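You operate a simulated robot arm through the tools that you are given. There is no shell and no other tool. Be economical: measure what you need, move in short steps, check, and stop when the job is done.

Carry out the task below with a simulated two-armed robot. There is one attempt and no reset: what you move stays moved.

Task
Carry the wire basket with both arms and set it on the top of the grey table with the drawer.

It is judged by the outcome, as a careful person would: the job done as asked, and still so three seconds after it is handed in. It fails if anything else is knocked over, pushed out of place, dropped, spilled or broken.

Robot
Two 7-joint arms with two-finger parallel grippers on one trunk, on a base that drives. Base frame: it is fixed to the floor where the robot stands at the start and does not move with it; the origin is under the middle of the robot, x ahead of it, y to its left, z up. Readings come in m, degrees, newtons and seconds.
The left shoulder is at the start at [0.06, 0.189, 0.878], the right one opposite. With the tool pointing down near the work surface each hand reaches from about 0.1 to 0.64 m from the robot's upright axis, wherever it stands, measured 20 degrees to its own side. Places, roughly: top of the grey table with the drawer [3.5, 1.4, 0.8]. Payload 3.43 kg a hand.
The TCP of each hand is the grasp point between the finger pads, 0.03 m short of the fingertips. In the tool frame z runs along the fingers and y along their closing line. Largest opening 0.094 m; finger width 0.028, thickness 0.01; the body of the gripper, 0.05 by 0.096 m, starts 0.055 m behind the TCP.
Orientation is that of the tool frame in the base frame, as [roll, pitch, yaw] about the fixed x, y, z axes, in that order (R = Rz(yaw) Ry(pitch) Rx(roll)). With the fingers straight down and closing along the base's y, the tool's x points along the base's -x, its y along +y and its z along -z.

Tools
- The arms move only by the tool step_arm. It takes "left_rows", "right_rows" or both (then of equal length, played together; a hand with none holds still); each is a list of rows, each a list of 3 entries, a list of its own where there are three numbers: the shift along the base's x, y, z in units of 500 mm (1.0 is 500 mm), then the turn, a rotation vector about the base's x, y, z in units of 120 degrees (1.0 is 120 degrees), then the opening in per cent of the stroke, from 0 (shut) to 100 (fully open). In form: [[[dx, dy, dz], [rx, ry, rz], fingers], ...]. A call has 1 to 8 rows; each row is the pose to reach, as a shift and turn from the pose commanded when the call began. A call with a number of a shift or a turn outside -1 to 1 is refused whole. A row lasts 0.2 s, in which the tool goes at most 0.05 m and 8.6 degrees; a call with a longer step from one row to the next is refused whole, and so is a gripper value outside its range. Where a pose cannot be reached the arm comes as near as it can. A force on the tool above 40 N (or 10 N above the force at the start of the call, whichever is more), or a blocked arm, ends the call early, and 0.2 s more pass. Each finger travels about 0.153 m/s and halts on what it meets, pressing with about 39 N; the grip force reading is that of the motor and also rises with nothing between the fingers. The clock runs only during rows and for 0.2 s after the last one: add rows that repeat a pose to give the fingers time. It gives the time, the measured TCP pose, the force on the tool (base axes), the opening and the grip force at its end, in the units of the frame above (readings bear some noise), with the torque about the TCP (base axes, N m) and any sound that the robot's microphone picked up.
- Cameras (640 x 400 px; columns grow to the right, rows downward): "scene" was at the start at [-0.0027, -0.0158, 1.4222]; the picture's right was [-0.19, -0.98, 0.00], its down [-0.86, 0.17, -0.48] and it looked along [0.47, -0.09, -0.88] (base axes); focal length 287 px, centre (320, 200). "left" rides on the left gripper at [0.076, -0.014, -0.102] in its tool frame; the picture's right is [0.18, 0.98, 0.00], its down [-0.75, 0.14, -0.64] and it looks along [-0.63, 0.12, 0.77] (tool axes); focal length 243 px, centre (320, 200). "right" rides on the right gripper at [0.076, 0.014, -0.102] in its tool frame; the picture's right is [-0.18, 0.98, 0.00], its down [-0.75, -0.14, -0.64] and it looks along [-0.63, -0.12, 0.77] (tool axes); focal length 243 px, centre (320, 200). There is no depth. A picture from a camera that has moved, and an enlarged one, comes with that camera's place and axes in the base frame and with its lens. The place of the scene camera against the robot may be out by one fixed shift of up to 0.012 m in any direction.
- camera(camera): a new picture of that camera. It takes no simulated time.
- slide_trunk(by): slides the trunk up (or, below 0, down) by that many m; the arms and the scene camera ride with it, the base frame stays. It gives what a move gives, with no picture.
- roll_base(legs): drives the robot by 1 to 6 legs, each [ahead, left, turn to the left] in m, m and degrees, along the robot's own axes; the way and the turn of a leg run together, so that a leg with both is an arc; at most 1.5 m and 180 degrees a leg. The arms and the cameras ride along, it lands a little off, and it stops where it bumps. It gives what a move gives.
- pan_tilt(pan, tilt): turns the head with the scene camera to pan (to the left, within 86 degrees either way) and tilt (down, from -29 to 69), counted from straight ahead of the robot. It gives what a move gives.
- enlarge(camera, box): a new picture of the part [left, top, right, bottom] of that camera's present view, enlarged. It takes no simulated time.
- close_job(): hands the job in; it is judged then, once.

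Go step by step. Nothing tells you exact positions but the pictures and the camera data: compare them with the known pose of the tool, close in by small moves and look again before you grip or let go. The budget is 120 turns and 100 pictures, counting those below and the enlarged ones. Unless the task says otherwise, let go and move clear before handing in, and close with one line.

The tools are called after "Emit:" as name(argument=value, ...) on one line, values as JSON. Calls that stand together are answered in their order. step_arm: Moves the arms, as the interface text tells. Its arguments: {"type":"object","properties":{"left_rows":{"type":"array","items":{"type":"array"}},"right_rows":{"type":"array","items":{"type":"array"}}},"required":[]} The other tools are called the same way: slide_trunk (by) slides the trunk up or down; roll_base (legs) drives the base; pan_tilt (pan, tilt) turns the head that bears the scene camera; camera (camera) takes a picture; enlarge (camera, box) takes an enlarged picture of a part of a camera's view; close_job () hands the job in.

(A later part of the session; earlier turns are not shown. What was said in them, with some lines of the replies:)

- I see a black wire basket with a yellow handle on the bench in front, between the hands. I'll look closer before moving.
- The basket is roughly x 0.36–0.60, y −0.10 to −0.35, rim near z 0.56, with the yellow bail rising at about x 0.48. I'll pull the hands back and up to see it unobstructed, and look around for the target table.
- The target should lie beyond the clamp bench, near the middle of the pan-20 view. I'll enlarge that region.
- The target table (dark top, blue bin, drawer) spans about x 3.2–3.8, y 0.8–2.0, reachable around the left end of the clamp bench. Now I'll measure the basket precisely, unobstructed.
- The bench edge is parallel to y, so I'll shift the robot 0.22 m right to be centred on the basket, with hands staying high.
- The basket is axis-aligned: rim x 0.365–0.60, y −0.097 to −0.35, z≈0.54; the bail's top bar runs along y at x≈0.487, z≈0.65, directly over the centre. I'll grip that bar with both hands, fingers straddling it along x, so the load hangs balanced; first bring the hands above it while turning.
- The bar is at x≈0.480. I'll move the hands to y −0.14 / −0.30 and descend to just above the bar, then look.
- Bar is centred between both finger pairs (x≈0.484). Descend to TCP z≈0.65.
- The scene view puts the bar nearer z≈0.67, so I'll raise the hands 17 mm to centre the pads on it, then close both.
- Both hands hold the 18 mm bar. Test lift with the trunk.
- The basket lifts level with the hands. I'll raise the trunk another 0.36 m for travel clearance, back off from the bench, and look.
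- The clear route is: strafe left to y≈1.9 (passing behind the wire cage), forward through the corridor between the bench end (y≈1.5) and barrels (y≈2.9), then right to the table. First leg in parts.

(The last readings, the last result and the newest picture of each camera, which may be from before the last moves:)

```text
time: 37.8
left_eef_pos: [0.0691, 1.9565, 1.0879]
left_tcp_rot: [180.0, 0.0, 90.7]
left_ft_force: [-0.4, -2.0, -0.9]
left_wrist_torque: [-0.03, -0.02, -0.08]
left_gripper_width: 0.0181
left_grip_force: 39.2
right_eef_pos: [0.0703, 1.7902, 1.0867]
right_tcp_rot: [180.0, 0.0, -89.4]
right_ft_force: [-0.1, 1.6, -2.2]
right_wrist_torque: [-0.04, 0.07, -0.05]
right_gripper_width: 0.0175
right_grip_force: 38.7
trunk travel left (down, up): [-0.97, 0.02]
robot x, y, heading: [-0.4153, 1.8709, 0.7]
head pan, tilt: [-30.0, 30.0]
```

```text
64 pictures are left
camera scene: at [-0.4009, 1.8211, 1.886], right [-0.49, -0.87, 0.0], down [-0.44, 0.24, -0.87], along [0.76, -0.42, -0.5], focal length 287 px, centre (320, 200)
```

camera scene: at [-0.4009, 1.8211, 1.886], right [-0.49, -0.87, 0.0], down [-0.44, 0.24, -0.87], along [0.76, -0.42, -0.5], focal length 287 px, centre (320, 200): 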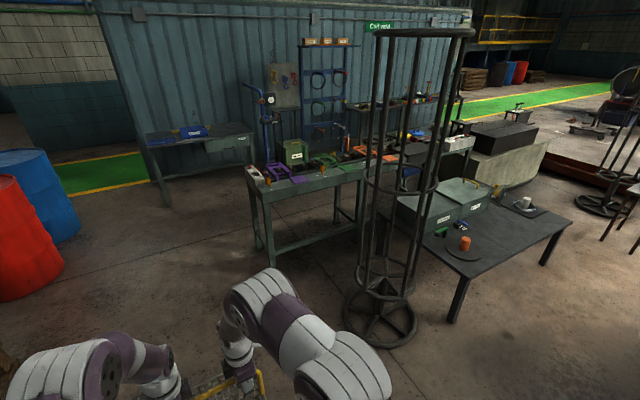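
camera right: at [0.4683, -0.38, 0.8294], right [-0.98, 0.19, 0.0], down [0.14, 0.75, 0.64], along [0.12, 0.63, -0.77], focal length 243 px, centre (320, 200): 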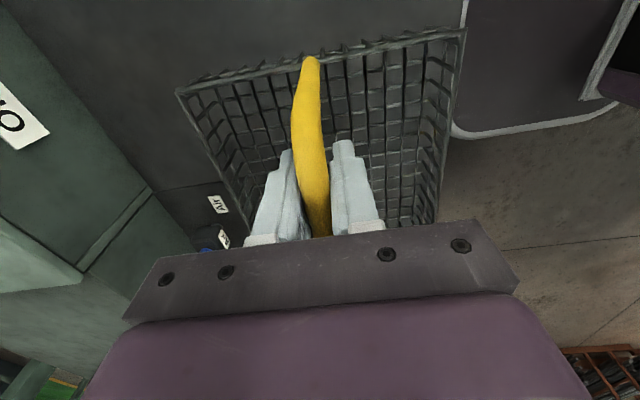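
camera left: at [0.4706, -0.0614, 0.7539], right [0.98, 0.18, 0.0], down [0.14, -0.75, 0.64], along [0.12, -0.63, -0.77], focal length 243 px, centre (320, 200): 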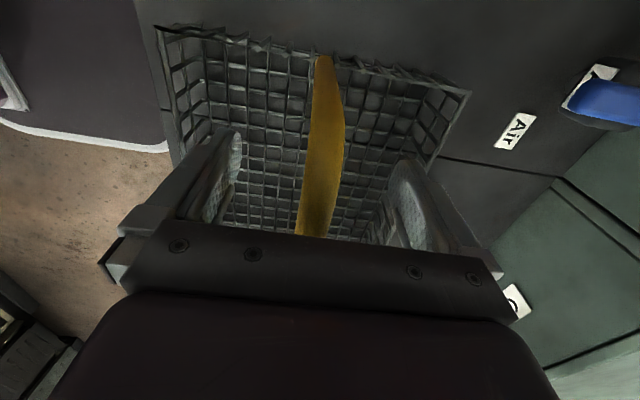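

Corridor looks clear. Driving forward to x≈2.3 while drifting slightly left.

Emit:
roll_base(legs=[[1.35, 0.2, 0], [1.35, 0, -1]])

Emit:
pan_tilt(pan=-35, tilt=40)

Emit:
camera(camera="scene")

Emit:
pan_tilt(pan=-75, tilt=40)

Emit:
camera(camera="scene")

```text
time: 50.9
left_eef_pos: [2.7468, 2.1742, 1.0884]
left_tcp_rot: [180.0, 0.0, 90.0]
left_ft_force: [-0.8, 0.2, -0.7]
left_wrist_torque: [0.02, -0.02, -0.04]
left_gripper_width: 0.0178
left_grip_force: 38.6
right_eef_pos: [2.7459, 2.0089, 1.0874]
right_tcp_rot: [180.0, 0.0, -90.1]
right_ft_force: [1.4, -0.5, -1.2]
right_wrist_torque: [-0.05, 0.02, -0.07]
right_gripper_width: 0.0179
right_grip_force: 39.1
trunk travel left (down, up): [-0.97, 0.02]
robot x, y, heading: [2.2687, 2.0924, -0.1]
head pan, tilt: [-30.0, 30.0]
```

```text
time: 51.6
left_eef_pos: [2.7471, 2.1738, 1.0887]
left_tcp_rot: [179.9, 0.0, 89.8]
left_ft_force: [-0.5, -1.8, -0.6]
left_wrist_torque: [0.09, -0.01, 0.0]
left_gripper_width: 0.0177
left_grip_force: 39.0
right_eef_pos: [2.7475, 2.0075, 1.0874]
right_tcp_rot: [179.9, 0.0, -90.1]
right_ft_force: [0.6, 1.5, -2.4]
right_wrist_torque: [-0.16, 0.03, -0.04]
right_gripper_width: 0.018
right_grip_force: 39.3
trunk travel left (down, up): [-0.97, 0.02]
robot x, y, heading: [2.2655, 2.0965, 0.0]
head pan, tilt: [-35.0, 40.0]
```

```text
63 pictures are left
camera scene: at [2.2679, 2.042, 1.8707], right [-0.57, -0.82, 0.0], down [-0.53, 0.37, -0.77], along [0.63, -0.44, -0.64], focal length 287 px, centre (320, 200)
```

scene: 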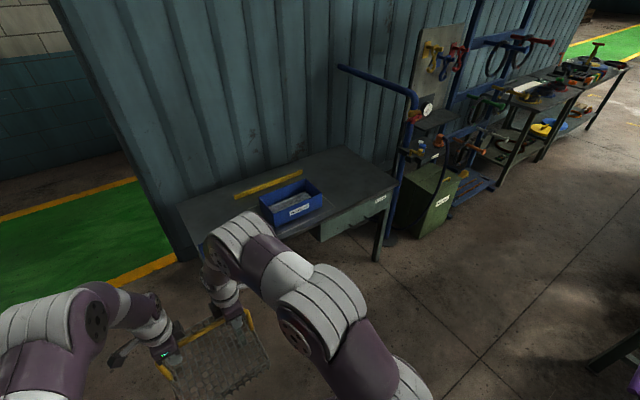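

```text
time: 52.6
left_eef_pos: [2.7488, 2.1738, 1.0886]
left_tcp_rot: [-180.0, -0.1, 89.8]
left_ft_force: [-1.3, -1.0, -0.7]
left_wrist_torque: [-0.02, -0.02, -0.04]
left_gripper_width: 0.0177
left_grip_force: 39.5
right_eef_pos: [2.748, 2.0095, 1.0872]
right_tcp_rot: [180.0, -0.1, -90.1]
right_ft_force: [-0.5, 0.9, -3.4]
right_wrist_torque: [-0.02, -0.02, -0.05]
right_gripper_width: 0.0177
right_grip_force: 39.7
trunk travel left (down, up): [-0.97, 0.02]
robot x, y, heading: [2.2653, 2.0933, -0.1]
head pan, tilt: [-75.0, 40.0]
```

```text
62 pictures are left
camera scene: at [2.22, 2.0088, 1.8707], right [-0.97, -0.26, 0.0], down [-0.17, 0.62, -0.77], along [0.2, -0.74, -0.64], focal length 287 px, centre (320, 200)
```

scene: 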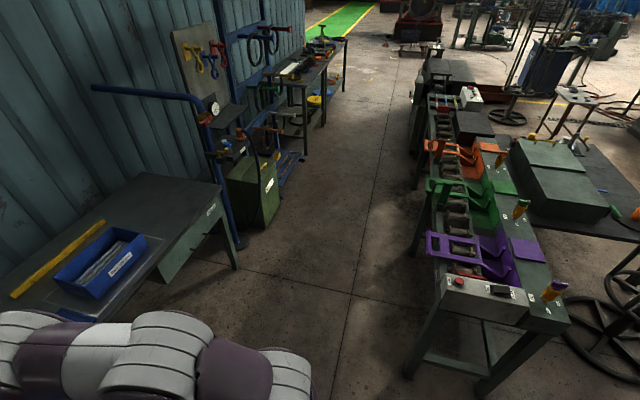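

Table top spans x 3.14–3.74, y 0.82–2.0; the blue bin takes y≈1.3–1.65, leaving the right end (y 0.85–1.27) free. I'll strafe right to y≈1.06 while staying short of the table.

Emit:
roll_base(legs=[[0.16, 0, 0], [0, -1.03, 0]])

Emit:
pan_tilt(pan=0, tilt=45)

Emit:
camera(camera="scene")

Emit:
camera(camera="left")

Emit:
camera(camera="right")

```text
time: 59.1
left_eef_pos: [2.8905, 1.1129, 1.0883]
left_tcp_rot: [-179.9, 0.0, 88.5]
left_ft_force: [-0.8, 0.9, -1.6]
left_wrist_torque: [-0.03, 0.02, -0.02]
left_gripper_width: 0.0177
left_grip_force: 38.8
right_eef_pos: [2.8853, 0.9484, 1.0878]
right_tcp_rot: [180.0, 0.0, -91.4]
right_ft_force: [0.6, -0.1, -2.4]
right_wrist_torque: [0.0, 0.03, -0.04]
right_gripper_width: 0.0179
right_grip_force: 38.9
trunk travel left (down, up): [-0.97, 0.02]
robot x, y, heading: [2.4053, 1.0476, -1.2]
head pan, tilt: [-75.0, 40.0]
```

```text
time: 60.5
left_eef_pos: [2.8904, 1.1126, 1.088]
left_tcp_rot: [179.9, 0.0, 88.6]
left_ft_force: [-0.5, -1.9, -1.2]
left_wrist_torque: [-0.02, 0.02, -0.03]
left_gripper_width: 0.0178
left_grip_force: 38.8
right_eef_pos: [2.886, 0.9479, 1.0869]
right_tcp_rot: [-179.9, 0.0, -91.4]
right_ft_force: [0.1, 1.4, -2.8]
right_wrist_torque: [-0.04, 0.0, -0.03]
right_gripper_width: 0.018
right_grip_force: 39.1
trunk travel left (down, up): [-0.97, 0.02]
robot x, y, heading: [2.3992, 1.0437, -1.3]
head pan, tilt: [0.0, 45.0]
```

```text
61 pictures are left
camera scene: at [2.4208, 1.0403, 1.8634], right [-0.03, -1.0, 0.0], down [-0.71, 0.02, -0.71], along [0.71, -0.02, -0.71], focal length 287 px, centre (320, 200)
```

scene: 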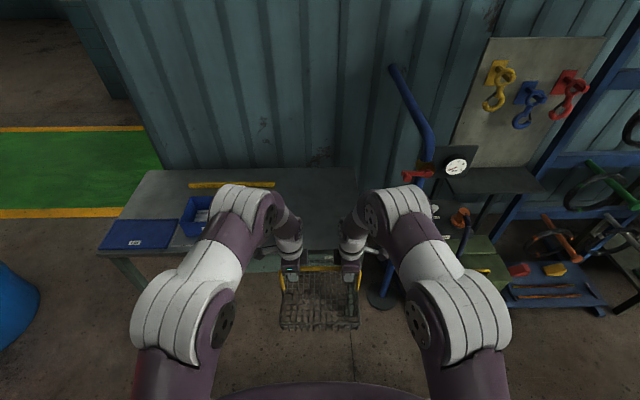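

```text
60 pictures are left
camera left: at [2.8797, 1.1895, 1.1902], right [0.99, 0.16, 0.0], down [0.12, -0.76, 0.64], along [0.1, -0.63, -0.77], focal length 243 px, centre (320, 200)
```

left: 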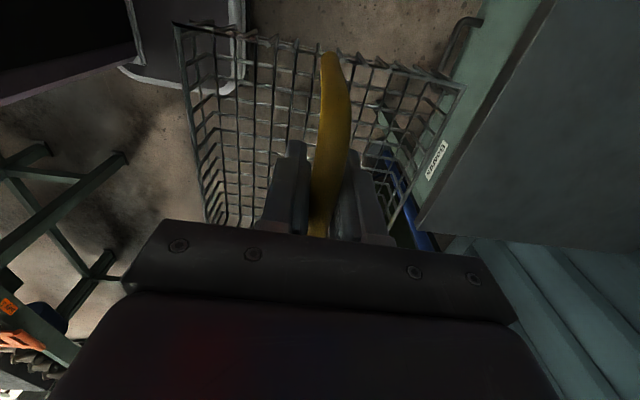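

```text
59 pictures are left
camera right: at [2.8706, 0.8719, 1.1895], right [-0.98, 0.21, 0.0], down [0.16, 0.75, 0.64], along [0.13, 0.63, -0.77], focal length 243 px, centre (320, 200)
```

right: 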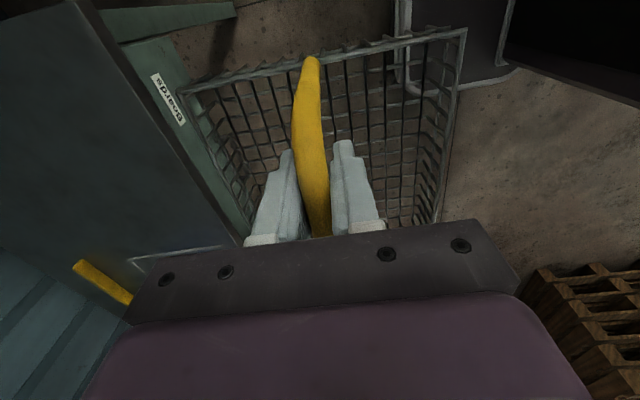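

The basket is held level. I need its bottom height before going over the table, so I'll enlarge the wrist view.

Emit:
enlarge(camera="left", box=[150, 0, 480, 206])

Emit:
enlarge(camera="scene", box=[90, 130, 410, 330])

```text
1.94 times, centred on (315, 103) of left
camera zoom: at [2.8797, 1.1895, 1.1902], right [0.99, 0.16, 0.0], down [0.12, -0.76, 0.64], along [0.1, -0.63, -0.77], focal length 470 px, centre (330, 388)
```

zoom: 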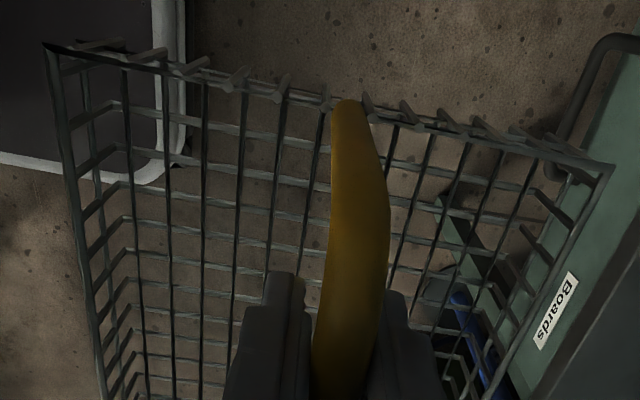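

```text
2.00 times, centred on (250, 230) of scene
camera zoom: at [2.4208, 1.0403, 1.8634], right [-0.03, -1.0, 0.0], down [-0.71, 0.02, -0.71], along [0.71, -0.02, -0.71], focal length 575 px, centre (460, 140)
```

zoom: 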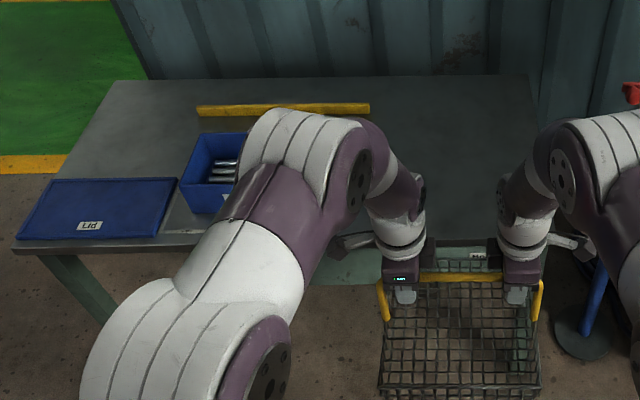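

Basket bottom is about z 0.89 (bar minus ~0.20), clear of the table. Straightening and moving ahead toward the free right end.

Emit:
roll_base(legs=[[0, 0.03, 1.2], [0.25, 0, 0]])

Emit:
pan_tilt(pan=-35, tilt=45)

Emit:
camera(camera="scene")

Emit:
camera(camera="right")

```text
time: 62.8
left_eef_pos: [3.1418, 1.1528, 1.0892]
left_tcp_rot: [-179.9, 0.0, 89.8]
left_ft_force: [-0.6, 0.2, -1.2]
left_wrist_torque: [0.0, -0.03, -0.01]
left_gripper_width: 0.0178
left_grip_force: 39.0
right_eef_pos: [3.1402, 0.9873, 1.0896]
right_tcp_rot: [-180.0, 0.1, -90.3]
right_ft_force: [-0.6, 0.2, -1.5]
right_wrist_torque: [-0.01, 0.02, -0.06]
right_gripper_width: 0.0179
right_grip_force: 38.6
trunk travel left (down, up): [-0.97, 0.02]
robot x, y, heading: [2.6601, 1.074, -0.6]
head pan, tilt: [0.0, 45.0]
```

```text
time: 63.8
left_eef_pos: [3.1428, 1.152, 1.0878]
left_tcp_rot: [180.0, 0.0, 89.7]
left_ft_force: [-0.2, -2.2, -1.2]
left_wrist_torque: [-0.02, -0.04, -0.06]
left_gripper_width: 0.0178
left_grip_force: 38.9
right_eef_pos: [3.1419, 0.9866, 1.0861]
right_tcp_rot: [-180.0, 0.0, -90.2]
right_ft_force: [0.4, 0.5, -2.0]
right_wrist_torque: [-0.06, -0.01, -0.03]
right_gripper_width: 0.0176
right_grip_force: 38.7
trunk travel left (down, up): [-0.97, 0.02]
robot x, y, heading: [2.6588, 1.0734, -0.4]
head pan, tilt: [-35.0, 45.0]
```

```text
56 pictures are left
camera scene: at [2.6594, 1.0234, 1.8634], right [-0.58, -0.82, 0.0], down [-0.58, 0.41, -0.71], along [0.58, -0.41, -0.71], focal length 287 px, centre (320, 200)
```

scene: 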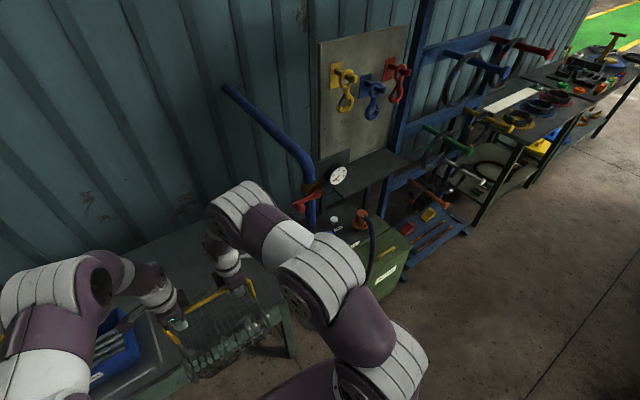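

```text
55 pictures are left
camera right: at [3.1274, 0.9103, 1.1896], right [-0.98, 0.19, 0.0], down [0.14, 0.75, 0.64], along [0.12, 0.63, -0.77], focal length 243 px, centre (320, 200)
```

right: 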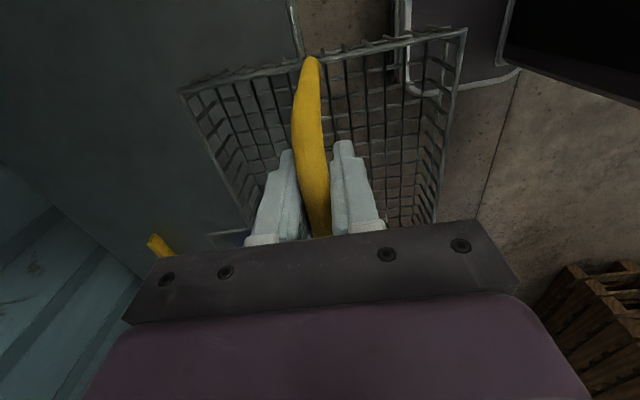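

I want to know exactly where the red valve/pipe is relative to the right elbow before going forward.

Emit:
enlarge(camera="scene", box=[190, 140, 400, 271])

Emit:
pan_tilt(pan=-15, tilt=35)

Emit:
camera(camera="scene")

```text
3.05 times, centred on (295, 206) of scene
camera zoom: at [2.6594, 1.0234, 1.8634], right [-0.58, -0.82, 0.0], down [-0.58, 0.41, -0.71], along [0.58, -0.41, -0.71], focal length 876 px, centre (396, 183)
```

zoom: 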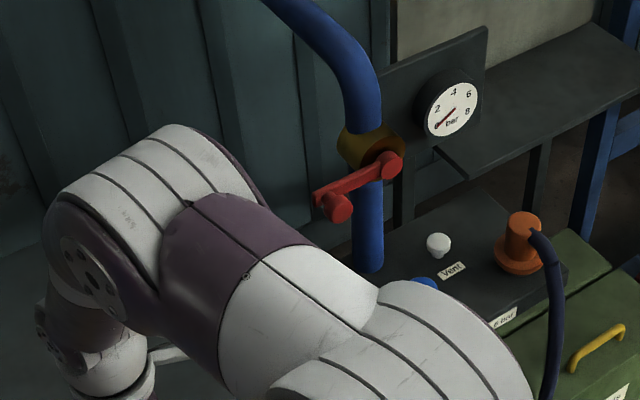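

```text
time: 64.7
left_eef_pos: [3.1425, 1.151, 1.0878]
left_tcp_rot: [180.0, 0.0, 89.7]
left_ft_force: [-0.1, -1.0, -1.6]
left_wrist_torque: [0.0, -0.01, -0.03]
left_gripper_width: 0.0177
left_grip_force: 38.9
right_eef_pos: [3.1418, 0.9869, 1.0877]
right_tcp_rot: [179.9, 0.0, -90.3]
right_ft_force: [0.4, 1.4, -1.6]
right_wrist_torque: [-0.07, -0.01, -0.06]
right_gripper_width: 0.0177
right_grip_force: 39.2
trunk travel left (down, up): [-0.97, 0.02]
robot x, y, heading: [2.6594, 1.0749, -0.4]
head pan, tilt: [-15.0, 35.0]
```

```text
53 pictures are left
camera scene: at [2.6783, 1.0474, 1.8782], right [-0.26, -0.96, 0.0], down [-0.55, 0.15, -0.82], along [0.79, -0.22, -0.57], focal length 287 px, centre (320, 200)
```

scene: 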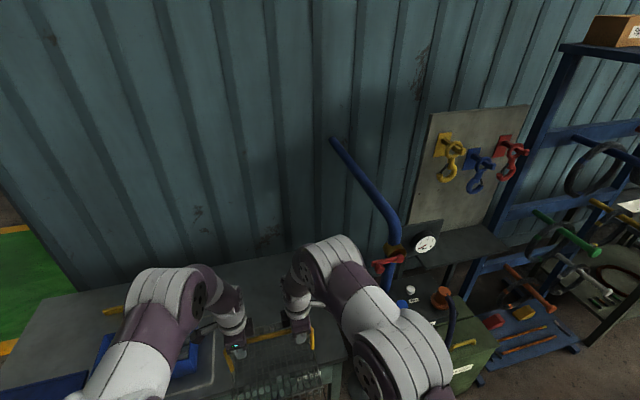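

The red valve is around [3.2, 0.71, 1.2], ~0.15 m clear of where the right elbow will pass. Advancing 0.14 m, then checking.

Emit:
roll_base(legs=[[0.14, 0.01, 0.4]])

Emit:
camera(camera="scene")

Emit:
pan_tilt(pan=0, tilt=58)

Emit:
camera(camera="scene")

```text
time: 66.0
left_eef_pos: [3.2799, 1.1641, 1.0886]
left_tcp_rot: [179.9, 0.0, 90.0]
left_ft_force: [-0.1, 0.2, -0.9]
left_wrist_torque: [-0.01, 0.02, 0.01]
left_gripper_width: 0.0178
left_grip_force: 39.1
right_eef_pos: [3.2803, 0.9987, 1.0883]
right_tcp_rot: [-179.9, 0.0, -89.9]
right_ft_force: [-0.2, 0.8, -2.1]
right_wrist_torque: [0.04, -0.03, -0.08]
right_gripper_width: 0.0178
right_grip_force: 38.7
trunk travel left (down, up): [-0.97, 0.02]
robot x, y, heading: [2.7974, 1.0858, -0.1]
head pan, tilt: [-15.0, 35.0]
```

```text
52 pictures are left
camera scene: at [2.8151, 1.0571, 1.8783], right [-0.26, -0.97, 0.0], down [-0.55, 0.15, -0.82], along [0.79, -0.21, -0.57], focal length 287 px, centre (320, 200)
```

scene: 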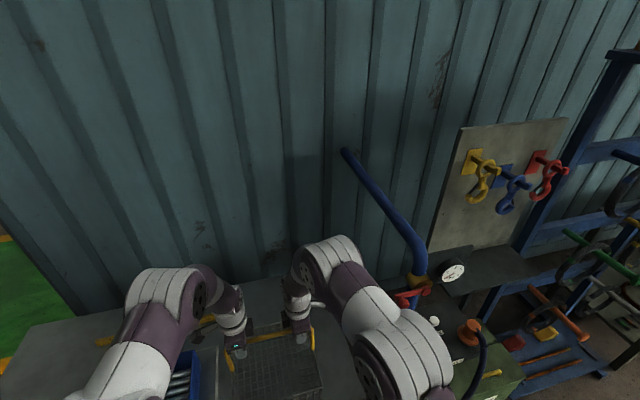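

```text
time: 66.8
left_eef_pos: [3.2831, 1.1633, 1.0871]
left_tcp_rot: [-179.9, 0.0, 90.0]
left_ft_force: [-0.7, -1.1, -1.1]
left_wrist_torque: [0.07, 0.03, -0.01]
left_gripper_width: 0.0179
left_grip_force: 38.9
right_eef_pos: [3.281, 1.0001, 1.0868]
right_tcp_rot: [179.8, 0.0, -89.8]
right_ft_force: [0.6, 1.3, -2.3]
right_wrist_torque: [-0.12, 0.02, -0.01]
right_gripper_width: 0.0174
right_grip_force: 39.4
trunk travel left (down, up): [-0.97, 0.02]
robot x, y, heading: [2.8006, 1.0834, -0.1]
head pan, tilt: [0.0, 58.0]
```

```text
51 pictures are left
camera scene: at [2.8036, 1.0802, 1.8464], right [0.0, -1.0, 0.0], down [-0.85, 0.0, -0.53], along [0.53, 0.0, -0.85], focal length 287 px, centre (320, 200)
```

scene: 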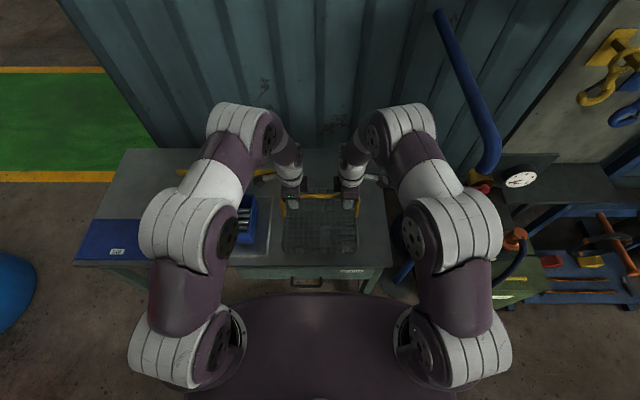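

The basket's near edge is at the table's near edge (x≈3.17). Extending both arms together 0.095 m forward.

Emit:
step_arm(left_rows=[[[0.02, 0, 0], [0, 0, 0], 0], [[0.045, 0, 0], [0, 0, 0], 0], [[0.07, 0, 0], [0, 0, 0], 0], [[0.1, 0, 0], [0, 0, 0], 0], [[0.13, 0, 0], [0, 0, 0], 0], [[0.155, 0, 0], [0, 0, 0], 0], [[0.175, 0, 0], [0, 0, 0], 0], [[0.19, 0, 0], [0, 0, 0], 0]], right_rows=[[[0.02, 0, 0], [0, 0, 0], 0], [[0.045, 0, 0], [0, 0, 0], 0], [[0.07, 0, 0], [0, 0, 0], 0], [[0.1, 0, 0], [0, 0, 0], 0], [[0.13, 0, 0], [0, 0, 0], 0], [[0.155, 0, 0], [0, 0, 0], 0], [[0.175, 0, 0], [0, 0, 0], 0], [[0.19, 0, 0], [0, 0, 0], 0]])

Emit:
enlarge(camera="scene", box=[200, 120, 440, 270])

Emit:
camera(camera="left")

Emit:
camera(camera="right")

```text
time: 68.7
left_eef_pos: [3.3792, 1.1641, 1.0878]
left_tcp_rot: [-180.0, 0.0, 89.9]
left_ft_force: [-3.6, -19.4, 5.7]
left_wrist_torque: [-0.58, -0.01, -0.3]
left_gripper_width: 0.0176
left_grip_force: 38.8
right_eef_pos: [3.3774, 0.9982, 1.0861]
right_tcp_rot: [179.9, -0.1, -90.0]
right_ft_force: [4.6, 18.8, -9.0]
right_wrist_torque: [-0.56, 0.03, -0.36]
right_gripper_width: 0.0176
right_grip_force: 38.9
trunk travel left (down, up): [-0.97, 0.02]
robot x, y, heading: [2.7976, 1.0845, 0.0]
head pan, tilt: [0.0, 58.0]
```

```text
2.67 times, centred on (320, 195) of scene
camera zoom: at [2.8034, 1.0801, 1.8463], right [0.0, -1.0, 0.0], down [-0.85, 0.0, -0.53], along [0.53, 0.0, -0.85], focal length 766 px, centre (320, 213)
```

zoom: 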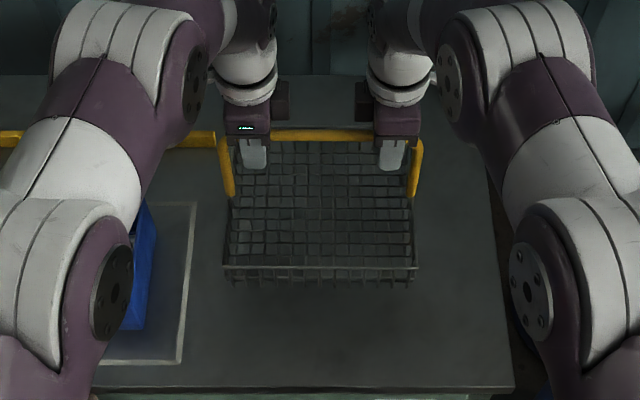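

```text
49 pictures are left
camera left: at [3.3661, 1.2404, 1.1896], right [0.98, 0.18, 0.0], down [0.14, -0.75, 0.64], along [0.12, -0.63, -0.77], focal length 243 px, centre (320, 200)
```

left: 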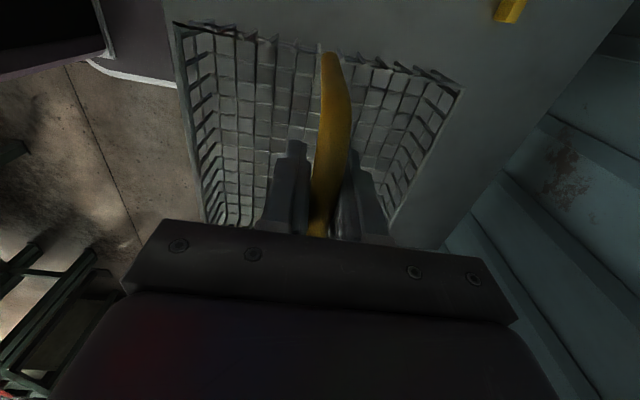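

```text
48 pictures are left
camera right: at [3.364, 0.9224, 1.189], right [-0.98, 0.18, 0.0], down [0.14, 0.75, 0.64], along [0.12, 0.63, -0.77], focal length 243 px, centre (320, 200)
```

right: 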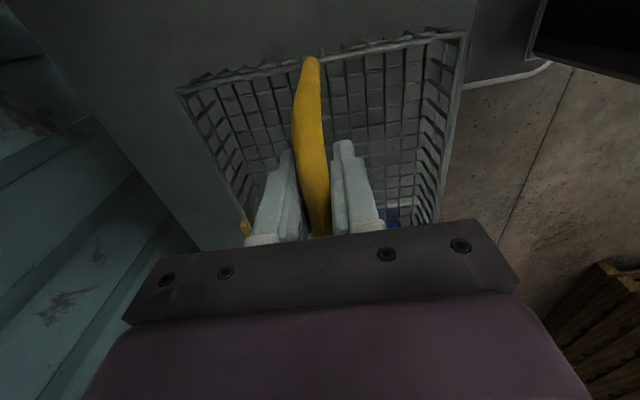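

The basket is over the free area (x≈3.26–3.5, y≈0.95–1.21), clear of the bin's mat at y≈1.28. There's slight mutual side load between hands; I'll lower 60 mm slowly, easing the left hand by 2 mm.

Emit:
step_arm(left_rows=[[[0, -0.004, -0.015], [0, 0, 0], 0], [[0, -0.004, -0.03], [0, 0, 0], 0], [[0, -0.004, -0.045], [0, 0, 0], 0], [[0, -0.004, -0.06], [0, 0, 0], 0], [[0, -0.004, -0.075], [0, 0, 0], 0], [[0, -0.004, -0.09], [0, 0, 0], 0], [[0, -0.004, -0.105], [0, 0, 0], 0], [[0, -0.004, -0.12], [0, 0, 0], 0]], right_rows=[[[0, 0, -0.015], [0, 0, 0], 0], [[0, 0, -0.03], [0, 0, 0], 0], [[0, 0, -0.045], [0, 0, 0], 0], [[0, 0, -0.06], [0, 0, 0], 0], [[0, 0, -0.075], [0, 0, 0], 0], [[0, 0, -0.09], [0, 0, 0], 0], [[0, 0, -0.105], [0, 0, 0], 0], [[0, 0, -0.12], [0, 0, 0], 0]])

Emit:
enlarge(camera="left", box=[150, 0, 480, 206])

Emit:
enlarge(camera="scene", box=[250, 150, 410, 250])

```text
time: 70.5
left_eef_pos: [3.3768, 1.1639, 1.0278]
left_tcp_rot: [-179.9, -0.2, 90.1]
left_ft_force: [-2.3, 21.7, 3.6]
left_wrist_torque: [-1.07, 0.0, -0.17]
left_gripper_width: 0.0179
left_grip_force: 38.6
right_eef_pos: [3.3774, 0.9972, 1.0275]
right_tcp_rot: [-180.0, -0.1, -90.0]
right_ft_force: [2.0, -22.2, -6.3]
right_wrist_torque: [0.23, 0.05, -0.15]
right_gripper_width: 0.0176
right_grip_force: 38.6
trunk travel left (down, up): [-0.97, 0.02]
robot x, y, heading: [2.8048, 1.0853, 0.0]
head pan, tilt: [0.0, 58.0]
```

```text
1.94 times, centred on (315, 103) of left
camera zoom: at [3.3644, 1.2395, 1.1299], right [0.98, 0.19, 0.0], down [0.14, -0.75, 0.64], along [0.12, -0.63, -0.77], focal length 470 px, centre (330, 388)
```

zoom: 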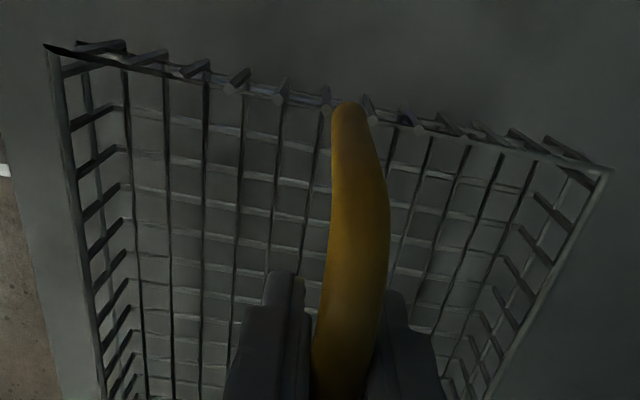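

```text
4.00 times, centred on (330, 200) of scene
camera zoom: at [2.8029, 1.0801, 1.8463], right [0.0, -1.0, 0.0], down [-0.85, 0.0, -0.53], along [0.53, 0.0, -0.85], focal length 1150 px, centre (280, 200)
```

zoom: 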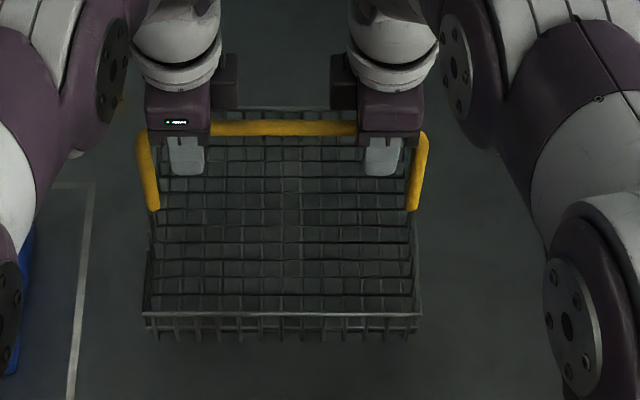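

No contact yet (net vertical still ≈ −2.7 N). Easing the left back 1 mm and lowering a further 20 mm in fine rows.

Emit:
step_arm(left_rows=[[[0, 0.002, -0.005], [0, 0, 0], 0], [[0, 0.002, -0.012], [0, 0, 0], 0], [[0, 0.002, -0.02], [0, 0, 0], 0], [[0, 0.002, -0.028], [0, 0, 0], 0], [[0, 0.002, -0.034], [0, 0, 0], 0], [[0, 0.002, -0.04], [0, 0, 0], 0]], right_rows=[[[0, 0, -0.005], [0, 0, 0], 0], [[0, 0, -0.012], [0, 0, 0], 0], [[0, 0, -0.02], [0, 0, 0], 0], [[0, 0, -0.028], [0, 0, 0], 0], [[0, 0, -0.034], [0, 0, 0], 0], [[0, 0, -0.04], [0, 0, 0], 0]])

Emit:
enlarge(camera="scene", box=[250, 150, 410, 250])

```text
time: 71.8
left_eef_pos: [3.3779, 1.1638, 1.0075]
left_tcp_rot: [-179.9, 0.0, 90.0]
left_ft_force: [1.3, 30.2, -3.1]
left_wrist_torque: [-0.36, -0.01, 0.08]
left_gripper_width: 0.0177
left_grip_force: 39.5
right_eef_pos: [3.3787, 0.9991, 1.0068]
right_tcp_rot: [-180.0, 0.0, -90.0]
right_ft_force: [-0.4, -29.5, -0.7]
right_wrist_torque: [0.53, 0.0, 0.07]
right_gripper_width: 0.0177
right_grip_force: 38.4
trunk travel left (down, up): [-0.97, 0.02]
robot x, y, heading: [2.799, 1.0847, 0.2]
head pan, tilt: [0.0, 58.0]
```

```text
4.00 times, centred on (330, 200) of scene
camera zoom: at [2.8025, 1.0801, 1.8463], right [0.0, -1.0, 0.0], down [-0.85, 0.0, -0.53], along [0.53, 0.0, -0.85], focal length 1150 px, centre (280, 200)
```

zoom: 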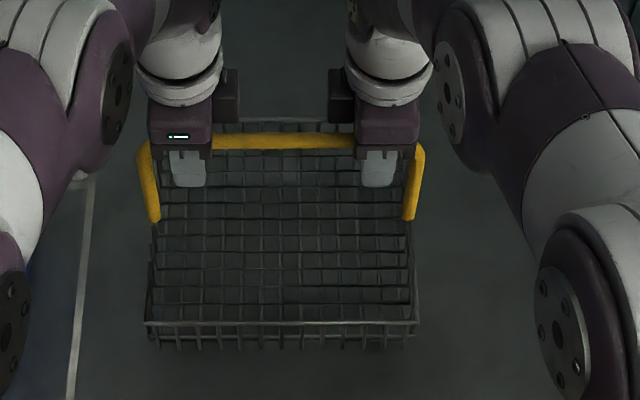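

Side load is now compression (~30 N); ease left outward 1.5 mm and lower 10 mm more.

Emit:
step_arm(left_rows=[[[0, 0.003, 0], [0, 0, 0], 0], [[0, 0.003, -0.006], [0, 0, 0], 0], [[0, 0.003, -0.012], [0, 0, 0], 0], [[0, 0.003, -0.02], [0, 0, 0], 0], [[0, 0.003, -0.02], [0, 0, 0], 0]], right_rows=[[[0, 0, 0], [0, 0, 0], 0], [[0, 0, -0.006], [0, 0, 0], 0], [[0, 0, -0.012], [0, 0, 0], 0], [[0, 0, -0.02], [0, 0, 0], 0], [[0, 0, -0.02], [0, 0, 0], 0]])

Emit:
enlarge(camera="left", box=[150, 0, 480, 206])

```text
time: 73.0
left_eef_pos: [3.3779, 1.1639, 0.9982]
left_tcp_rot: [-180.0, 0.0, 90.0]
left_ft_force: [-0.7, 3.7, 1.9]
left_wrist_torque: [-0.2, -0.05, -0.12]
left_gripper_width: 0.0176
left_grip_force: 38.9
right_eef_pos: [3.3779, 1.0, 0.9977]
right_tcp_rot: [180.0, 0.0, -89.9]
right_ft_force: [2.2, -4.6, -6.6]
right_wrist_torque: [-0.4, 0.01, -0.15]
right_gripper_width: 0.0178
right_grip_force: 38.6
trunk travel left (down, up): [-0.97, 0.02]
robot x, y, heading: [2.7996, 1.0841, -0.1]
head pan, tilt: [0.0, 58.0]
```

```text
1.94 times, centred on (315, 103) of left
camera zoom: at [3.3654, 1.2402, 1.1001], right [0.98, 0.18, 0.0], down [0.14, -0.75, 0.64], along [0.12, -0.63, -0.77], focal length 470 px, centre (330, 388)
```

zoom: 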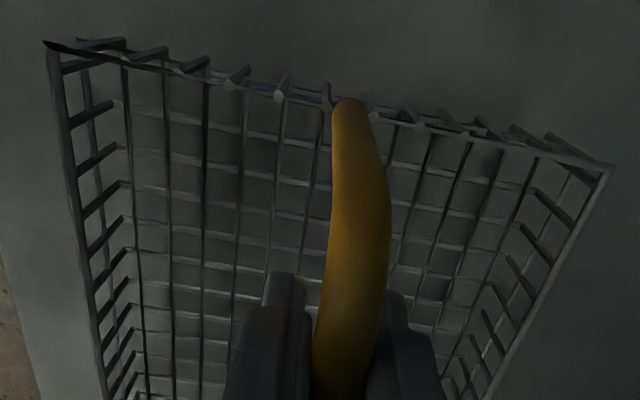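

Side load is gone and no contact yet. Continuing down 20 mm in 2.5 mm rows; contact will halt it.

Emit:
step_arm(left_rows=[[[0, 0, -0.005], [0, 0, 0], 0], [[0, 0, -0.01], [0, 0, 0], 0], [[0, 0, -0.015], [0, 0, 0], 0], [[0, 0, -0.02], [0, 0, 0], 0]], right_rows=[[[0, 0, -0.005], [0, 0, 0], 0], [[0, 0, -0.01], [0, 0, 0], 0], [[0, 0, -0.015], [0, 0, 0], 0], [[0, 0, -0.02], [0, 0, 0], 0]])

Emit:
step_arm(left_rows=[[[0, 0, -0.005], [0, 0, 0], 0], [[0, 0, -0.01], [0, 0, 0], 0]], right_rows=[[[0, 0, -0.005], [0, 0, 0], 0], [[0, 0, -0.01], [0, 0, 0], 0]])

Emit:
enlarge(camera="scene", box=[270, 190, 370, 252])

```text
time: 74.0
left_eef_pos: [3.3774, 1.1644, 0.9871]
left_tcp_rot: [-179.9, 0.1, 90.0]
left_ft_force: [2.6, -12.5, -7.4]
left_wrist_torque: [0.41, 0.03, 0.2]
left_gripper_width: 0.018
left_grip_force: 38.6
right_eef_pos: [3.3772, 1.0001, 0.9877]
right_tcp_rot: [-179.9, 0.2, -89.9]
right_ft_force: [-2.3, 11.9, 3.7]
right_wrist_torque: [0.54, -0.03, 0.16]
right_gripper_width: 0.0181
right_grip_force: 38.6
trunk travel left (down, up): [-0.97, 0.02]
robot x, y, heading: [2.8014, 1.0835, -0.0]
head pan, tilt: [0.0, 58.0]
```

```text
time: 74.7
left_eef_pos: [3.3762, 1.1641, 0.9828]
left_tcp_rot: [-179.8, 0.1, 90.0]
left_ft_force: [0.5, -20.2, -7.3]
left_wrist_torque: [0.63, 0.04, 0.06]
left_gripper_width: 0.0177
left_grip_force: 38.8
right_eef_pos: [3.3776, 0.9997, 0.9821]
right_tcp_rot: [-180.0, 0.1, -89.9]
right_ft_force: [-1.1, 21.1, 4.3]
right_wrist_torque: [0.29, -0.05, 0.01]
right_gripper_width: 0.0178
right_grip_force: 39.0
trunk travel left (down, up): [-0.97, 0.02]
robot x, y, heading: [2.7957, 1.0814, 0.1]
head pan, tilt: [0.0, 58.0]
```

```text
6.40 times, centred on (320, 221) of scene
camera zoom: at [2.8026, 1.0801, 1.8463], right [0.0, -1.0, 0.0], down [-0.85, 0.0, -0.53], along [0.53, 0.0, -0.85], focal length 1839 px, centre (320, 66)
```

zoom: 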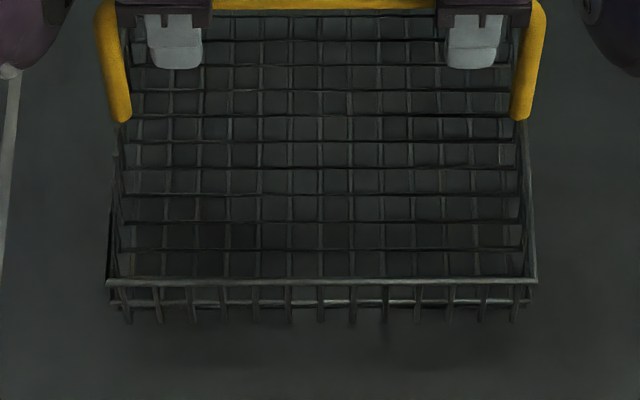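

The shadow shows a gap remaining, about 20 mm. Lowering 10 mm with a 1 mm side-load relief, twice.

Emit:
step_arm(left_rows=[[[0, -0.002, -0.005], [0, 0, 0], 0], [[0, -0.002, -0.01], [0, 0, 0], 0], [[0, -0.002, -0.015], [0, 0, 0], 0], [[0, -0.002, -0.02], [0, 0, 0], 0]], right_rows=[[[0, 0, -0.005], [0, 0, 0], 0], [[0, 0, -0.01], [0, 0, 0], 0], [[0, 0, -0.015], [0, 0, 0], 0], [[0, 0, -0.02], [0, 0, 0], 0]])

Emit:
enlarge(camera="scene", box=[270, 190, 370, 252])

```text
time: 75.7
left_eef_pos: [3.3776, 1.1638, 0.9727]
left_tcp_rot: [-179.9, 0.0, 90.0]
left_ft_force: [-0.5, -23.3, -8.0]
left_wrist_torque: [0.86, 0.02, -0.03]
left_gripper_width: 0.0176
left_grip_force: 39.0
right_eef_pos: [3.3773, 0.9985, 0.9722]
right_tcp_rot: [179.9, 0.0, -89.9]
right_ft_force: [0.4, 24.1, 5.4]
right_wrist_torque: [0.27, 0.01, -0.03]
right_gripper_width: 0.0179
right_grip_force: 39.2
trunk travel left (down, up): [-0.97, 0.02]
robot x, y, heading: [2.7976, 1.0818, -0.1]
head pan, tilt: [0.0, 58.0]
```

```text
6.40 times, centred on (320, 221) of scene
camera zoom: at [2.8026, 1.0801, 1.8463], right [0.0, -1.0, 0.0], down [-0.85, 0.0, -0.53], along [0.53, 0.0, -0.85], focal length 1839 px, centre (320, 66)
```

zoom: 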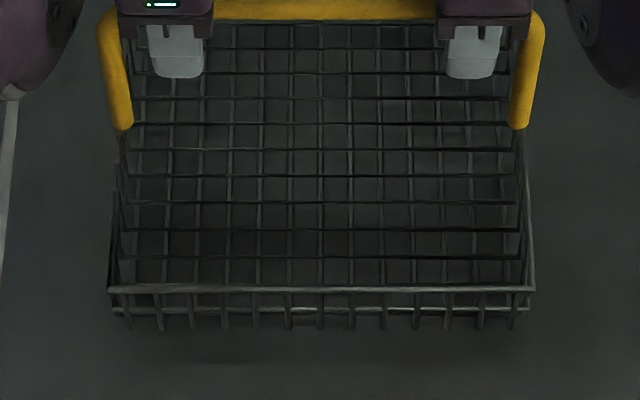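

Still a small gap (net vertical −2.6 N). Easing the left 1 mm and lowering 10 mm more.

Emit:
step_arm(left_rows=[[[0, -0.002, -0.004], [0, 0, 0], 0], [[0, -0.002, -0.008], [0, 0, 0], 0], [[0, -0.002, -0.012], [0, 0, 0], 0], [[0, -0.002, -0.016], [0, 0, 0], 0], [[0, -0.002, -0.02], [0, 0, 0], 0]], right_rows=[[[0, 0, -0.004], [0, 0, 0], 0], [[0, 0, -0.008], [0, 0, 0], 0], [[0, 0, -0.012], [0, 0, 0], 0], [[0, 0, -0.016], [0, 0, 0], 0], [[0, 0, -0.02], [0, 0, 0], 0]])

Emit:
enlarge(camera="scene", box=[270, 190, 370, 252])

```text
time: 76.8
left_eef_pos: [3.3775, 1.1625, 0.9679]
left_tcp_rot: [179.4, -0.1, 90.0]
left_ft_force: [-1.0, -1.3, 26.8]
left_wrist_torque: [0.38, 0.0, -0.09]
left_gripper_width: 0.0179
left_grip_force: 39.6
right_eef_pos: [3.3782, 0.9983, 0.9666]
right_tcp_rot: [-179.5, 0.0, -90.0]
right_ft_force: [13.4, 0.3, 19.7]
right_wrist_torque: [-0.7, 0.2, -0.01]
right_gripper_width: 0.0178
right_grip_force: 38.9
trunk travel left (down, up): [-0.97, 0.02]
robot x, y, heading: [2.8042, 1.0883, 0.1]
head pan, tilt: [0.0, 58.0]
```

```text
6.40 times, centred on (320, 221) of scene
camera zoom: at [2.7974, 1.0799, 1.8471], right [0.0, -1.0, 0.0], down [-0.85, 0.0, -0.53], along [0.53, 0.0, -0.85], focal length 1839 px, centre (320, 66)
```

zoom: 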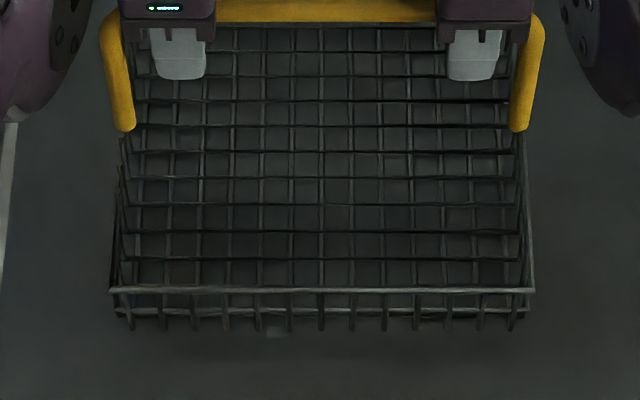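

Contact: the basket rests on the table (upward 46 N). I'll back the commanded pose up ~4 mm to unload before opening.

Emit:
step_arm(left_rows=[[[0, 0, 0.004], [0, 0, 0], 0], [[0, 0, 0.007], [0, 0, 0], 0], [[0, 0, 0.007], [0, 0, 0], 0]], right_rows=[[[0, 0, 0.004], [0, 0, 0], 0], [[0, 0, 0.007], [0, 0, 0], 0], [[0, 0, 0.007], [0, 0, 0], 0]])

```text
time: 77.7
left_eef_pos: [3.3765, 1.1643, 0.9687]
left_tcp_rot: [179.9, -0.1, 90.0]
left_ft_force: [7.4, 14.8, 17.6]
left_wrist_torque: [-0.47, 0.08, -0.11]
left_gripper_width: 0.0179
left_grip_force: 39.2
right_eef_pos: [3.3776, 0.998, 0.9662]
right_tcp_rot: [-179.9, 0.0, -90.0]
right_ft_force: [9.8, -17.8, 22.3]
right_wrist_torque: [0.58, 0.1, -0.18]
right_gripper_width: 0.0179
right_grip_force: 38.6
trunk travel left (down, up): [-0.97, 0.02]
robot x, y, heading: [2.7974, 1.0804, 0.1]
head pan, tilt: [0.0, 58.0]
```

Emit:
step_arm(left_rows=[[[0, 0, 0.003], [0, 0, 0], 0], [[0, 0.002, 0.005], [0, 0, 0], 0], [[0, 0.002, 0.005], [0, 0, 0], 0]], right_rows=[[[0, 0, 0.003], [0, 0, 0], 0], [[0, 0, 0.005], [0, 0, 0], 0], [[0, 0, 0.005], [0, 0, 0], 0]])

```text
time: 78.5
left_eef_pos: [3.3751, 1.1625, 0.9686]
left_tcp_rot: [-179.8, 0.0, 90.0]
left_ft_force: [-5.5, 8.7, 6.7]
left_wrist_torque: [0.06, -0.06, -0.26]
left_gripper_width: 0.0176
left_grip_force: 39.2
right_eef_pos: [3.3739, 0.998, 0.9671]
right_tcp_rot: [179.6, -0.1, -89.9]
right_ft_force: [4.6, -11.7, 0.1]
right_wrist_torque: [-0.27, 0.04, -0.27]
right_gripper_width: 0.0178
right_grip_force: 39.6
trunk travel left (down, up): [-0.97, 0.02]
robot x, y, heading: [2.7974, 1.0849, -0.1]
head pan, tilt: [0.0, 58.0]
```

Load is nearly relieved and the basket is on the table. Opening both hands gently (straight apart), holding still.

Emit:
step_arm(left_rows=[[[0, 0, 0], [0, 0, 0], 25], [[0, 0, 0], [0, 0, 0], 50], [[0, 0, 0], [0, 0, 0], 80], [[0, 0, 0], [0, 0, 0], 100], [[0, 0, 0], [0, 0, 0], 100], [[0, 0, 0], [0, 0, 0], 100]], right_rows=[[[0, 0, 0], [0, 0, 0], 25], [[0, 0, 0], [0, 0, 0], 50], [[0, 0, 0], [0, 0, 0], 80], [[0, 0, 0], [0, 0, 0], 100], [[0, 0, 0], [0, 0, 0], 100], [[0, 0, 0], [0, 0, 0], 100]])

Emit:
camera(camera="left")

Emit:
camera(camera="right")

Emit:
enlarge(camera="scene", box=[250, 150, 410, 250])

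```text
time: 79.8
left_eef_pos: [3.3778, 1.1633, 0.9694]
left_tcp_rot: [179.9, 0.0, 90.0]
left_ft_force: [-0.2, 0.3, 0.5]
left_wrist_torque: [0.05, -0.01, -0.02]
left_gripper_width: 0.0944
left_grip_force: 0.0
right_eef_pos: [3.3767, 0.9982, 0.9688]
right_tcp_rot: [180.0, 0.0, -89.9]
right_ft_force: [0.8, 0.7, 0.3]
right_wrist_torque: [-0.01, 0.02, -0.04]
right_gripper_width: 0.094
right_grip_force: 0.0
trunk travel left (down, up): [-0.97, 0.02]
robot x, y, heading: [2.7988, 1.0843, 0.0]
head pan, tilt: [0.0, 58.0]
```

```text
40 pictures are left
camera left: at [3.3648, 1.2399, 1.0714], right [0.98, 0.18, 0.0], down [0.14, -0.75, 0.64], along [0.12, -0.63, -0.77], focal length 243 px, centre (320, 200)
```

left: 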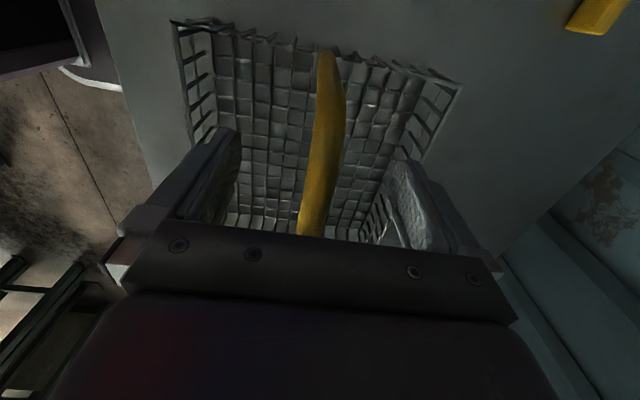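

```text
39 pictures are left
camera right: at [3.3634, 0.9231, 1.0711], right [-0.98, 0.18, 0.0], down [0.14, 0.75, 0.64], along [0.12, 0.63, -0.77], focal length 243 px, centre (320, 200)
```

right: 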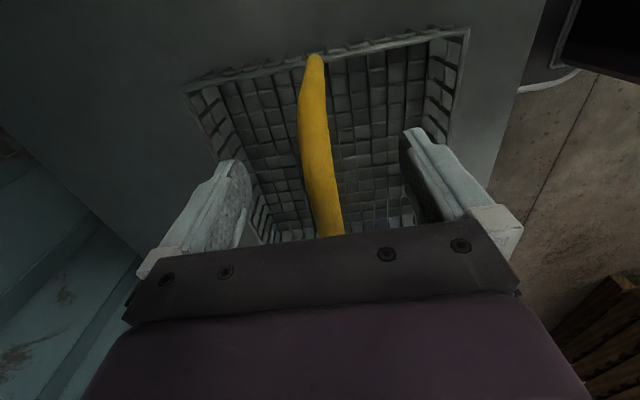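

```text
4.00 times, centred on (330, 200) of scene
camera zoom: at [2.802, 1.0802, 1.8463], right [0.0, -1.0, 0.0], down [-0.85, 0.0, -0.53], along [0.53, 0.0, -0.85], focal length 1150 px, centre (280, 200)
```

zoom: 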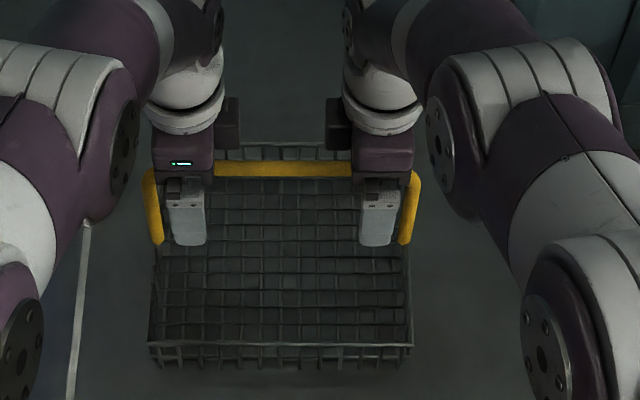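

Released; the basket stands free with the bail upright between open fingers. Raising the hands straight up.

Emit:
step_arm(left_rows=[[[0, 0, 0.03], [0, 0, 0], 100], [[0, 0, 0.08], [0, 0, 0], 100], [[0, 0, 0.14], [0, 0, 0], 100], [[0, 0, 0.2], [0, 0, 0], 100], [[0, 0, 0.24], [0, 0, 0], 100], [[-0.08, 0, 0.26], [0, 0, 0], 100], [[-0.16, 0, 0.26], [0, 0, 0], 100]], right_rows=[[[0, 0, 0.03], [0, 0, 0], 100], [[0, 0, 0.08], [0, 0, 0], 100], [[0, 0, 0.14], [0, 0, 0], 100], [[0, 0, 0.2], [0, 0, 0], 100], [[0, 0, 0.24], [0, 0, 0], 100], [[-0.08, 0, 0.26], [0, 0, 0], 100], [[-0.16, 0, 0.26], [0, 0, 0], 100]])

Emit:
roll_base(legs=[[-0.25, 0, 0]])

Emit:
pan_tilt(pan=0, tilt=45)

Emit:
camera(camera="scene")

Emit:
enlarge(camera="scene", box=[220, 110, 420, 235])

```text
time: 81.5
left_eef_pos: [3.2931, 1.161, 1.1]
left_tcp_rot: [179.9, 0.0, 90.0]
left_ft_force: [-1.0, -0.4, -0.8]
left_wrist_torque: [0.01, -0.02, 0.02]
left_gripper_width: 0.0942
left_grip_force: 0.1
right_eef_pos: [3.2925, 0.999, 1.0976]
right_tcp_rot: [-179.9, -0.1, -90.0]
right_ft_force: [0.5, 0.3, 0.8]
right_wrist_torque: [-0.02, -0.07, -0.01]
right_gripper_width: 0.0937
right_grip_force: 0.2
trunk travel left (down, up): [-0.97, 0.02]
robot x, y, heading: [2.7961, 1.0844, -0.2]
head pan, tilt: [0.0, 58.0]
```

```text
time: 83.3
left_eef_pos: [3.05, 1.16, 1.0983]
left_tcp_rot: [-179.9, 0.0, 89.8]
left_ft_force: [-1.0, -0.5, 0.1]
left_wrist_torque: [0.02, 0.03, 0.0]
left_gripper_width: 0.0943
left_grip_force: 0.0
right_eef_pos: [3.0487, 0.9968, 1.0972]
right_tcp_rot: [180.0, 0.0, -90.0]
right_ft_force: [0.8, 0.1, 0.7]
right_wrist_torque: [-0.03, 0.01, -0.02]
right_gripper_width: 0.0941
right_grip_force: 0.0
trunk travel left (down, up): [-0.97, 0.02]
robot x, y, heading: [2.5555, 1.082, -0.2]
head pan, tilt: [0.0, 58.0]
```

```text
time: 84.0
left_eef_pos: [3.0485, 1.1589, 1.0994]
left_tcp_rot: [-180.0, 0.0, 89.7]
left_ft_force: [-0.6, 0.3, -0.4]
left_wrist_torque: [0.0, 0.0, 0.0]
left_gripper_width: 0.0942
left_grip_force: 0.1
right_eef_pos: [3.0469, 0.9969, 1.0971]
right_tcp_rot: [-180.0, 0.0, -90.1]
right_ft_force: [0.5, 0.5, 0.2]
right_wrist_torque: [0.02, -0.03, -0.02]
right_gripper_width: 0.0942
right_grip_force: 0.0
trunk travel left (down, up): [-0.97, 0.02]
robot x, y, heading: [2.5471, 1.083, -0.3]
head pan, tilt: [0.0, 45.0]
```

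```text
37 pictures are left
camera scene: at [2.5645, 1.0803, 1.8634], right [0.0, -1.0, 0.0], down [-0.71, 0.0, -0.71], along [0.71, 0.0, -0.71], focal length 287 px, centre (320, 200)
```

scene: 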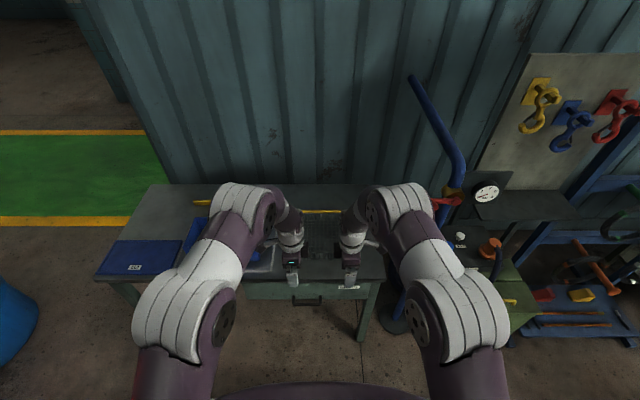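

```text
3.20 times, centred on (320, 172) of scene
camera zoom: at [2.5645, 1.0803, 1.8634], right [0.0, -1.0, 0.0], down [-0.71, 0.0, -0.71], along [0.71, 0.0, -0.71], focal length 920 px, centre (320, 288)
```

zoom: 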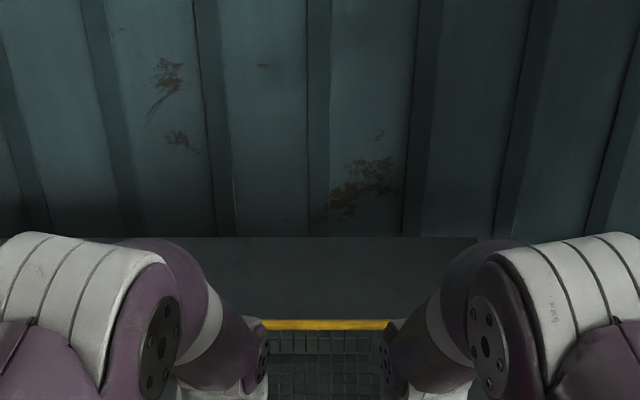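

The basket stands on the table top with the bail upright, the bin, lid and pipework look undisturbed, and the hands are clear. Handing in.

Emit:
close_job()

```text
The job is handed in.
```

I carried the wire basket by its handle with both arms and set it on the free right end of the grey drawer table. I let go, backed both hands clear and handed the job in; I saw nothing else disturbed along the way.
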